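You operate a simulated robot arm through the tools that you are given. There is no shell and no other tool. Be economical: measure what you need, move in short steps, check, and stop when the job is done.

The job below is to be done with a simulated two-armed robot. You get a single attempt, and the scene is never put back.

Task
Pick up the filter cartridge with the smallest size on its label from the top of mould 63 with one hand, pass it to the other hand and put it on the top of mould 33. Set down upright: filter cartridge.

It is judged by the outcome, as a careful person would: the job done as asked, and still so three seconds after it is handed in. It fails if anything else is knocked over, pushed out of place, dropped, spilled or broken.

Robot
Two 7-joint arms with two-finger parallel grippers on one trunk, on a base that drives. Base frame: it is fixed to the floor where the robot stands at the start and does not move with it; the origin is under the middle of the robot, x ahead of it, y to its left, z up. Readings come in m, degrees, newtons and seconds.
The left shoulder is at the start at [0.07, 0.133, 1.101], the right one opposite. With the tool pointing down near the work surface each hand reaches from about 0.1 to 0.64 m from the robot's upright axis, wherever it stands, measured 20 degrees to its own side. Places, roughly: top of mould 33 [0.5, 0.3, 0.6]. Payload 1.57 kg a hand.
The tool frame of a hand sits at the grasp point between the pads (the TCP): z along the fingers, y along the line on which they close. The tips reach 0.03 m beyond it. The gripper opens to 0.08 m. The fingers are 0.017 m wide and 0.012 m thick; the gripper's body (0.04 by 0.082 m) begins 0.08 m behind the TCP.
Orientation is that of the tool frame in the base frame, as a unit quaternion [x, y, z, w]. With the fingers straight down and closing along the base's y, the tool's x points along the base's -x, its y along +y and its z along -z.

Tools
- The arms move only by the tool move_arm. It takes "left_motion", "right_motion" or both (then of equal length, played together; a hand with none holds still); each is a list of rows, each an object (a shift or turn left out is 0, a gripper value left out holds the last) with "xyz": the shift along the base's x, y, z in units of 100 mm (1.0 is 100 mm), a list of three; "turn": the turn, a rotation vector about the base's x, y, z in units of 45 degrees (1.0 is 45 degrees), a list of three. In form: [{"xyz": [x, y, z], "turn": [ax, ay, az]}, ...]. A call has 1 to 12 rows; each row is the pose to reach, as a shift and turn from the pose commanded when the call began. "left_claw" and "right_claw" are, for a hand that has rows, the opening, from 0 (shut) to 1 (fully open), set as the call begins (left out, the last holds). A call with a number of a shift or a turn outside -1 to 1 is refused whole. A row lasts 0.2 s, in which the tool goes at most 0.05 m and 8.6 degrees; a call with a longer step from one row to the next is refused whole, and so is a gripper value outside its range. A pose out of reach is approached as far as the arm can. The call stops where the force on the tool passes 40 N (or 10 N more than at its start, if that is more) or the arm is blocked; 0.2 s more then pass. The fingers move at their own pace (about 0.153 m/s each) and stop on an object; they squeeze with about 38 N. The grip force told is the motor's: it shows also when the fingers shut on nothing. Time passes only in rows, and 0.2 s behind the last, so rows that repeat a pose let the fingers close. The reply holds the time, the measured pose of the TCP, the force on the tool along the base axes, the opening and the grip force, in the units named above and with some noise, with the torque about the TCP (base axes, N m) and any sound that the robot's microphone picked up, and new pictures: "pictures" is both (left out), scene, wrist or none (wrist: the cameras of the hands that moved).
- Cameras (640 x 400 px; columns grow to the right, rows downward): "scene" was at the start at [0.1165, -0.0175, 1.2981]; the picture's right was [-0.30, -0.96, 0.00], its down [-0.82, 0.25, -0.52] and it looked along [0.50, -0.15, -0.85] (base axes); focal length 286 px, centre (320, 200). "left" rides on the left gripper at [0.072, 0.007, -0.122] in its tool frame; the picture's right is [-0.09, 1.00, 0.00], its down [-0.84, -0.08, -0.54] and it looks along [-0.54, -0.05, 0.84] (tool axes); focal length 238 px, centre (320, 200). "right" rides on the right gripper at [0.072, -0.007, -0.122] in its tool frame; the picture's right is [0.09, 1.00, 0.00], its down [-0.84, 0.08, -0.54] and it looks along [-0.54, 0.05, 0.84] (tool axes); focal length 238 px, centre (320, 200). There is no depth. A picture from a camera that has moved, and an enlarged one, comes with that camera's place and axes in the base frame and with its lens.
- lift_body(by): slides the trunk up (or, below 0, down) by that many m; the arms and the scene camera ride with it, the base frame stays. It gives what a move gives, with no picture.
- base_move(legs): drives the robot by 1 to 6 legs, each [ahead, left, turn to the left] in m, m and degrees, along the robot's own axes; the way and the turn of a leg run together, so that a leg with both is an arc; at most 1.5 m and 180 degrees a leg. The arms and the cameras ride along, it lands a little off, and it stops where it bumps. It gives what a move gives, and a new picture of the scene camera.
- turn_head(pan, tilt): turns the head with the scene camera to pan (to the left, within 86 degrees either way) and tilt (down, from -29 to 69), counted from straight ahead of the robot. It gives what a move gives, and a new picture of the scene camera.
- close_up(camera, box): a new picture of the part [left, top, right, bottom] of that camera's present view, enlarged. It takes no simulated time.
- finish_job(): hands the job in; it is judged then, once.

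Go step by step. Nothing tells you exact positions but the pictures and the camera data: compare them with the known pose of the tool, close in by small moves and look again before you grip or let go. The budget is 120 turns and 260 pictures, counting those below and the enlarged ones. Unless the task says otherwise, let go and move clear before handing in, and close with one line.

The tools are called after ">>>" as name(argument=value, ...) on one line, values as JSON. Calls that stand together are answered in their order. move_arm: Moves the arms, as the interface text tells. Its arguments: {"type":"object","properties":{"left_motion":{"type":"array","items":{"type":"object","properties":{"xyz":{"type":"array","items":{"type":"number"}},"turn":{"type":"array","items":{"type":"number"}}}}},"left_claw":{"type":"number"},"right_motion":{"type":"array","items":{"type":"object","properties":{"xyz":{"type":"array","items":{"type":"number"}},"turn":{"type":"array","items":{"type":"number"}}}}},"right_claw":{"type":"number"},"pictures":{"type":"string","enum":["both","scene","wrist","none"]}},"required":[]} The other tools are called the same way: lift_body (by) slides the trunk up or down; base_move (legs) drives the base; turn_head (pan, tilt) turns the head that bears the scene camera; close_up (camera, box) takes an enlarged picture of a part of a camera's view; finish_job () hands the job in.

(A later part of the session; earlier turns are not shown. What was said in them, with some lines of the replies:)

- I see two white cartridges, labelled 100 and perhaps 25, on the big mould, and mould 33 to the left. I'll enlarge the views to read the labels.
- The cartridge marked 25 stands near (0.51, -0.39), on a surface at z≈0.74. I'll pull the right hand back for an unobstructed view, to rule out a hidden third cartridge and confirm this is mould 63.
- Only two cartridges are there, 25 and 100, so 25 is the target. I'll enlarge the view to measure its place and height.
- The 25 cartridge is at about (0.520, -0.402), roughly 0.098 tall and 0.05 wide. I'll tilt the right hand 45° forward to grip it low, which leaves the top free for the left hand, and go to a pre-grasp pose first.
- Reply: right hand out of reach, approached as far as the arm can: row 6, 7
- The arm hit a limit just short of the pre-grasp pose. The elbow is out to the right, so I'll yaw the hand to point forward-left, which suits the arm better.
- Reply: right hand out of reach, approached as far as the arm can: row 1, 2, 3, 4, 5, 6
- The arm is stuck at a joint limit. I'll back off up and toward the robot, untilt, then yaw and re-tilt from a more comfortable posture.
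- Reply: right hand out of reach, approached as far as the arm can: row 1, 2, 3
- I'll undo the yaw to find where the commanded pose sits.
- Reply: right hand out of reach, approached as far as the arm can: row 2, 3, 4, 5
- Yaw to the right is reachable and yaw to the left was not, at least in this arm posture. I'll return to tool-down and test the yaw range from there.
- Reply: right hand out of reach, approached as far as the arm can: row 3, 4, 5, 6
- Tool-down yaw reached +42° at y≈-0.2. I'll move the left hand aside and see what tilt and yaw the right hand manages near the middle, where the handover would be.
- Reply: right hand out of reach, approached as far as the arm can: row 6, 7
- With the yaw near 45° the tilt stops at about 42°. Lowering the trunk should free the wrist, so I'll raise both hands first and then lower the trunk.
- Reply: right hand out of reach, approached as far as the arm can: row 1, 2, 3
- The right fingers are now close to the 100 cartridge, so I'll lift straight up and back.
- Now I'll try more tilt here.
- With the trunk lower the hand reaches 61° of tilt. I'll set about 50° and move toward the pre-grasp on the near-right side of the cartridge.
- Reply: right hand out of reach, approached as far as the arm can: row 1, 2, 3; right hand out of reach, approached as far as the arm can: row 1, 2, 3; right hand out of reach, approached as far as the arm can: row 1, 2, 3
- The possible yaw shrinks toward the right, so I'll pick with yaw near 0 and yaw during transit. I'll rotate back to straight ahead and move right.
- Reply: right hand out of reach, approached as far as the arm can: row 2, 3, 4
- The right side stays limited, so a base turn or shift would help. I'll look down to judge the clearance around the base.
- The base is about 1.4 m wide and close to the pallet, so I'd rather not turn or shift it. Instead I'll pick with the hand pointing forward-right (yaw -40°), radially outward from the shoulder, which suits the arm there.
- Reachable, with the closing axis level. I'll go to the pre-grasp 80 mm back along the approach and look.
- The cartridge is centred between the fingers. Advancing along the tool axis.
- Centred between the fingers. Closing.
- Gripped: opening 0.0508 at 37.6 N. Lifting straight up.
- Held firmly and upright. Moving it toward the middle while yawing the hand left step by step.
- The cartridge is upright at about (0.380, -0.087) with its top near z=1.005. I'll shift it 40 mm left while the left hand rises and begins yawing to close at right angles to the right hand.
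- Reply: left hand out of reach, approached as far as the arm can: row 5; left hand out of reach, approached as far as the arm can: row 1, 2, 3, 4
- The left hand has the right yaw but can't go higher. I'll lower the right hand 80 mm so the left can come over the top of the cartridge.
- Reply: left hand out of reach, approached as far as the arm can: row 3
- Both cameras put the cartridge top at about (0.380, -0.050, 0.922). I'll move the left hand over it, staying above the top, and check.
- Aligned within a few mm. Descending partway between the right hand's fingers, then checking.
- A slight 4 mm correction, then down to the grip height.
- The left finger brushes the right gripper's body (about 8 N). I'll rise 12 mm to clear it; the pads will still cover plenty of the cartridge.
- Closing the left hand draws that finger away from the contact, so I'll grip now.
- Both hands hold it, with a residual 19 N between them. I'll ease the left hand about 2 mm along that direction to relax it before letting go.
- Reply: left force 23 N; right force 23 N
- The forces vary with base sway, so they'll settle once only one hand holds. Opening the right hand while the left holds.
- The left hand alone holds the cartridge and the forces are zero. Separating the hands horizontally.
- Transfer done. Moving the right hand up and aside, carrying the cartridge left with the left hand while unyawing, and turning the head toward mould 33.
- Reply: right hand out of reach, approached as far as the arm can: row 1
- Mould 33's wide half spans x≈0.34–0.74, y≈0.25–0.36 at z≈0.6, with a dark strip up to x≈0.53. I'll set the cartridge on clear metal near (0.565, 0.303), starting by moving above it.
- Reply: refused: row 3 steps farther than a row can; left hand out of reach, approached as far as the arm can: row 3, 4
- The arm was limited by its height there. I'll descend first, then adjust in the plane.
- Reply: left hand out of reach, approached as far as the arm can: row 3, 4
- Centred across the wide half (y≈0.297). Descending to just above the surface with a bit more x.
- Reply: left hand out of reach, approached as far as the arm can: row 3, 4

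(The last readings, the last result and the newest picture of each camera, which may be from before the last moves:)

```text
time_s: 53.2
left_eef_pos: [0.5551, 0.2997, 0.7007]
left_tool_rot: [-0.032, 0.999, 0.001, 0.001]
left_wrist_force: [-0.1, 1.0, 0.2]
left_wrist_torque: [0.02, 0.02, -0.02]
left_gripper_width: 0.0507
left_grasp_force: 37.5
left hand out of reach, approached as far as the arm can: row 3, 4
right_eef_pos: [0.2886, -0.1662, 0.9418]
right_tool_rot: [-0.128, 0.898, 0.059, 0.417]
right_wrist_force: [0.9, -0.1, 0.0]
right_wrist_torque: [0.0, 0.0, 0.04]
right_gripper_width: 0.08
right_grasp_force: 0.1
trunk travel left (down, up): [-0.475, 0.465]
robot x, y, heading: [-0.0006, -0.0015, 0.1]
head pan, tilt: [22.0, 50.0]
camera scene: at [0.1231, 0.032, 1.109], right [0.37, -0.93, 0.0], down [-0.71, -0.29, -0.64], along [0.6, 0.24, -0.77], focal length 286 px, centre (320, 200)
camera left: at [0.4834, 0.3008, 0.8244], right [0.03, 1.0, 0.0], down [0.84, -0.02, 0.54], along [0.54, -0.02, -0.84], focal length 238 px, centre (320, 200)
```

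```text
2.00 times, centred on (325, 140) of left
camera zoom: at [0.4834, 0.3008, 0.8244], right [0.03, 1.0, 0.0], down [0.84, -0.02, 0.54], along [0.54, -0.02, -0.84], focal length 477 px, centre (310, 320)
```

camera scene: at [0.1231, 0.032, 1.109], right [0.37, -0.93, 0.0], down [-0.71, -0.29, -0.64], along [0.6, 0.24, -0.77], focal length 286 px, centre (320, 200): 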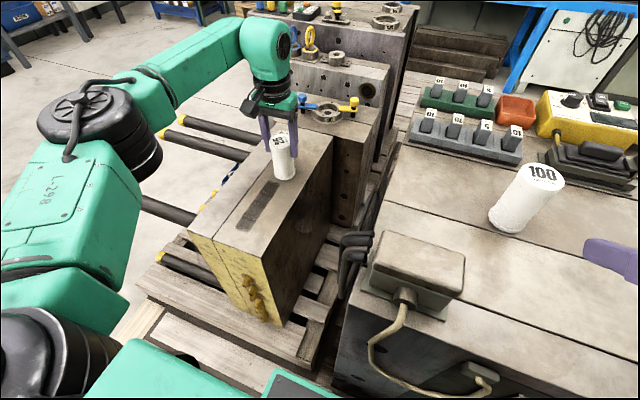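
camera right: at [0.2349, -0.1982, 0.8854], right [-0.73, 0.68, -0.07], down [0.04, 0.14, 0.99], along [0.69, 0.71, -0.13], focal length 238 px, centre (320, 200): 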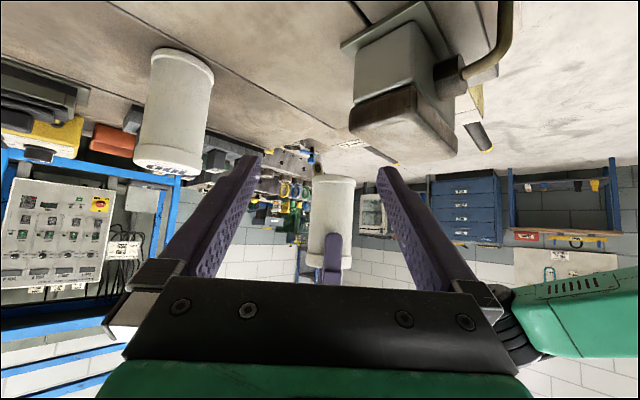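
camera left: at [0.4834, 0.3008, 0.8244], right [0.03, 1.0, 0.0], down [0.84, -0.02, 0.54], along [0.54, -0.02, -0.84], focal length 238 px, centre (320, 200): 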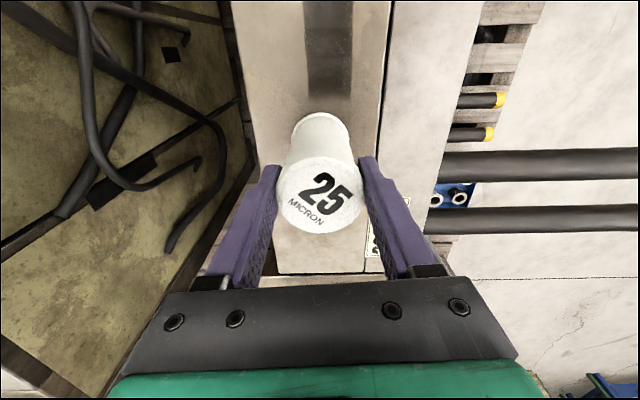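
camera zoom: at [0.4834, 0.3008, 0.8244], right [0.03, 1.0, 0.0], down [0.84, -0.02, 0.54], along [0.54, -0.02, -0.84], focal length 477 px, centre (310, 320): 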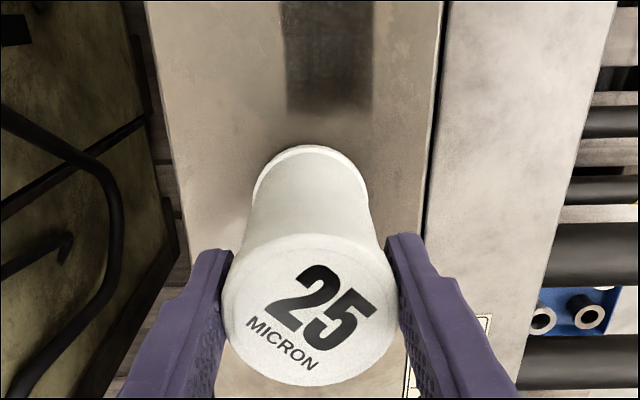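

It sits clear of the strip and the seam, hovering just above the surface. Lowering in small steps until contact.

>>> move_arm(left_motion=[{"xyz": [0, 0, -0.02]}, {"xyz": [0, 0, -0.04]}, {"xyz": [0, 0, -0.05]}], pictures="none")

>>> close_up(camera="scene", box=[220, 110, 340, 230])

```text
time_s: 54.0
left_eef_pos: [0.5546, 0.2972, 0.7022]
left_tool_rot: [-0.033, 0.999, 0.0, 0.006]
left_wrist_force: [5.5, 5.2, 25.1]
left_wrist_torque: [0.58, -0.61, -0.03]
left_gripper_width: 0.051
left_grasp_force: 38.0
right_eef_pos: [0.2858, -0.1673, 0.9424]
right_tool_rot: [-0.129, 0.897, 0.061, 0.418]
right_wrist_force: [-0.3, -0.6, 0.5]
right_wrist_torque: [-0.03, 0.01, 0.01]
right_gripper_width: 0.08
right_grasp_force: 0.0
trunk travel left (down, up): [-0.475, 0.465]
robot x, y, heading: [-0.0014, 0.0002, 0.3]
head pan, tilt: [22.0, 50.0]
```

```text
3.33 times, centred on (280, 170) of scene
camera zoom: at [0.1195, 0.0303, 1.1098], right [0.37, -0.93, 0.0], down [-0.71, -0.29, -0.65], along [0.6, 0.24, -0.76], focal length 954 px, centre (453, 300)
```

zoom: 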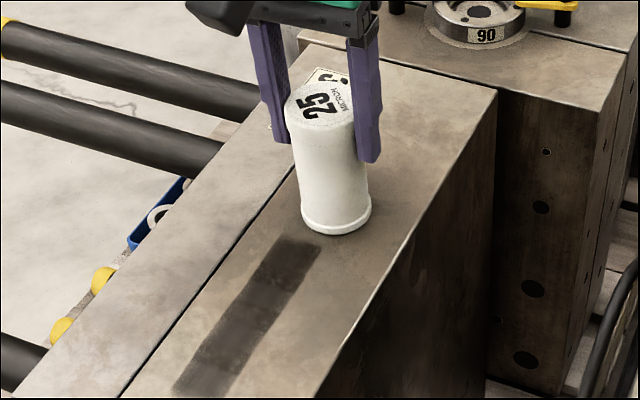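

Contact at 25 N. I'll ease up a few mm to reduce the load before opening.

>>> move_arm(left_motion=[{"xyz": [0, 0, 0.03]}, {"xyz": [0, 0, 0.03]}], pictures="none")

```text
time_s: 54.6
left_eef_pos: [0.5549, 0.297, 0.7025]
left_tool_rot: [-0.031, 1.0, 0.001, 0.002]
left_wrist_force: [4.9, 2.8, 16.1]
left_wrist_torque: [0.24, -0.35, -0.01]
left_gripper_width: 0.0505
left_grasp_force: 38.4
right_eef_pos: [0.288, -0.1682, 0.9429]
right_tool_rot: [-0.127, 0.898, 0.058, 0.418]
right_wrist_force: [0.1, -0.7, 0.3]
right_wrist_torque: [-0.02, 0.0, 0.02]
right_gripper_width: 0.0799
right_grasp_force: 0.2
trunk travel left (down, up): [-0.475, 0.465]
robot x, y, heading: [-0.0002, 0.0015, 0.2]
head pan, tilt: [22.0, 50.0]
```

>>> move_arm(left_motion=[{"xyz": [0, 0, 0.02]}, {"xyz": [0, 0, 0.025]}], pictures="none")

```text
time_s: 55.2
left_eef_pos: [0.5553, 0.2977, 0.7023]
left_tool_rot: [-0.031, 1.0, 0.001, -0.002]
left_wrist_force: [0.2, 0.3, -0.5]
left_wrist_torque: [-0.03, 0.0, 0.01]
left_gripper_width: 0.0507
left_grasp_force: 38.2
right_eef_pos: [0.2898, -0.1665, 0.9417]
right_tool_rot: [-0.128, 0.898, 0.059, 0.417]
right_wrist_force: [-0.1, 0.1, -0.1]
right_wrist_torque: [0.03, 0.03, -0.01]
right_gripper_width: 0.0799
right_grasp_force: 0.0
trunk travel left (down, up): [-0.475, 0.465]
robot x, y, heading: [-0.0017, 0.0005, -0.2]
head pan, tilt: [22.0, 50.0]
```

The load is off, with at most about 1 mm of gap. I'll lower 1 mm and check the contact.

>>> move_arm(left_motion=[{"xyz": [0, 0, -0.015]}, {"xyz": [0, 0, -0.015]}], pictures="none")

```text
time_s: 55.8
left_eef_pos: [0.5557, 0.2982, 0.7022]
left_tool_rot: [-0.033, 0.999, -0.001, 0.002]
left_wrist_force: [-2.1, 0.7, 3.7]
left_wrist_torque: [0.08, 0.14, 0.0]
left_gripper_width: 0.0509
left_grasp_force: 38.5
right_eef_pos: [0.289, -0.1666, 0.9429]
right_tool_rot: [-0.128, 0.898, 0.059, 0.417]
right_wrist_force: [-0.4, 0.2, -0.4]
right_wrist_torque: [0.01, 0.04, 0.0]
right_gripper_width: 0.0803
right_grasp_force: 0.0
trunk travel left (down, up): [-0.475, 0.465]
robot x, y, heading: [-0.0005, -0.0003, 0.1]
head pan, tilt: [22.0, 50.0]
```

Light contact (3.7 N). Opening the left hand.

>>> move_arm(left_motion=[{"xyz": [0, 0, 0]}, {"xyz": [0, 0, 0]}, {"xyz": [0, 0, 0]}], left_claw=1, pictures="both")

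```text
time_s: 56.6
left_eef_pos: [0.5554, 0.2984, 0.7017]
left_tool_rot: [-0.032, 0.999, 0.0, 0.001]
left_wrist_force: [-0.3, -0.5, -0.2]
left_wrist_torque: [0.0, 0.03, -0.02]
left_gripper_width: 0.0799
left_grasp_force: 0.0
right_eef_pos: [0.2894, -0.1675, 0.9422]
right_tool_rot: [-0.128, 0.898, 0.058, 0.417]
right_wrist_force: [0.1, -0.7, -0.8]
right_wrist_torque: [0.01, -0.02, 0.01]
right_gripper_width: 0.0801
right_grasp_force: 0.0
trunk travel left (down, up): [-0.475, 0.465]
robot x, y, heading: [0.0013, 0.0009, 0.2]
head pan, tilt: [22.0, 50.0]
camera scene: at [0.1227, 0.0316, 1.109], right [0.37, -0.93, 0.0], down [-0.71, -0.29, -0.64], along [0.6, 0.24, -0.77], focal length 286 px, centre (320, 200)
camera left: at [0.4833, 0.3001, 0.8235], right [0.03, 1.0, 0.0], down [0.84, -0.02, 0.54], along [0.54, -0.01, -0.84], focal length 238 px, centre (320, 200)
```

scene: 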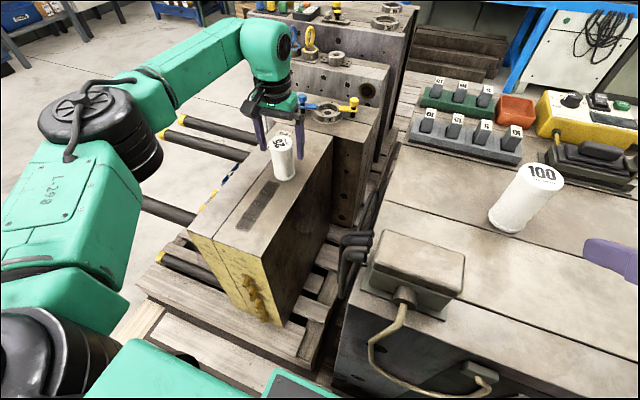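
left: 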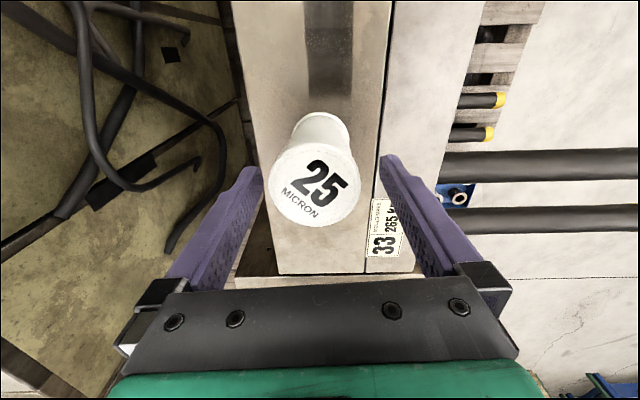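

It stands upright on its own. Raising the left hand straight up, clear of it.

>>> move_arm(left_motion=[{"xyz": [0, 0, 0.15]}, {"xyz": [0, 0, 0.35]}, {"xyz": [-0.05, 0, 0.6]}, {"xyz": [-0.15, 0, 0.85]}, {"xyz": [-0.3, 0, 1.0]}], pictures="both")

>>> close_up(camera="scene", box=[200, 100, 350, 250])

```text
time_s: 57.8
left_eef_pos: [0.5263, 0.2984, 0.802]
left_tool_rot: [-0.031, 1.0, 0.0, 0.0]
left_wrist_force: [0.3, -0.5, 1.0]
left_wrist_torque: [0.02, -0.01, 0.02]
left_gripper_width: 0.0798
left_grasp_force: 0.1
left hand out of reach, approached as far as the arm can: row 2
right_eef_pos: [0.2896, -0.1654, 0.942]
right_tool_rot: [-0.128, 0.898, 0.058, 0.417]
right_wrist_force: [0.1, -0.3, -1.2]
right_wrist_torque: [0.02, 0.01, -0.03]
right_gripper_width: 0.0801
right_grasp_force: 0.0
trunk travel left (down, up): [-0.475, 0.465]
robot x, y, heading: [-0.0018, 0.0014, 0.2]
head pan, tilt: [22.0, 50.0]
camera scene: at [0.122, 0.0315, 1.1091], right [0.37, -0.93, 0.0], down [-0.71, -0.29, -0.64], along [0.6, 0.24, -0.77], focal length 286 px, centre (320, 200)
camera left: at [0.4543, 0.3, 0.9242], right [0.03, 1.0, 0.0], down [0.84, -0.03, 0.54], along [0.54, -0.02, -0.84], focal length 238 px, centre (320, 200)
```

scene: 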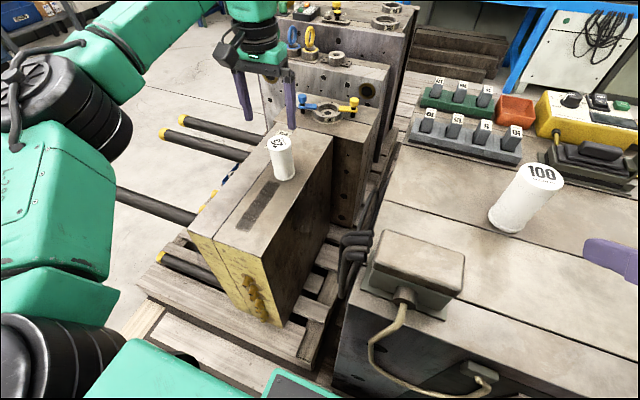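
left: 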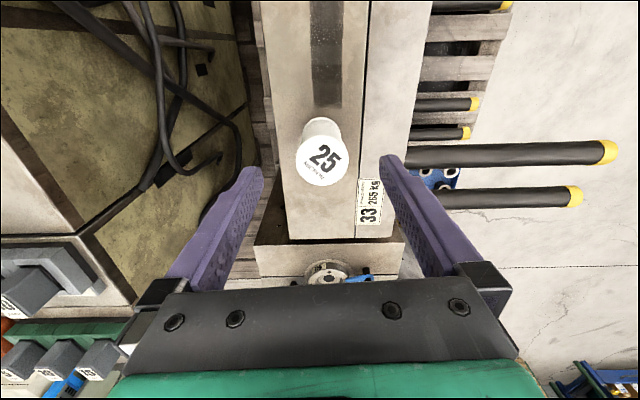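

```text
2.67 times, centred on (275, 175) of scene
camera zoom: at [0.122, 0.0315, 1.1091], right [0.37, -0.93, 0.0], down [-0.71, -0.29, -0.64], along [0.6, 0.24, -0.77], focal length 763 px, centre (440, 267)
```

zoom: 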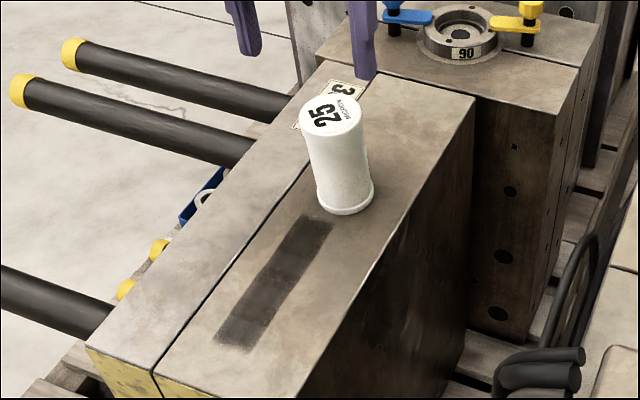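

The 25 micron cartridge stands upright on mould 33, both hands are clear, and the 100 is untouched. Handing in.

>>> finish_job()

```text
The job is handed in.
```

The 25 micron filter cartridge, the smaller of the two I saw (25 and 100), was picked up with the right hand, passed to the left in mid-air, and now stands upright on top of mould 33. I didn't read a "63" label on the mould it came from; I took the large work-surface mould to be 63.
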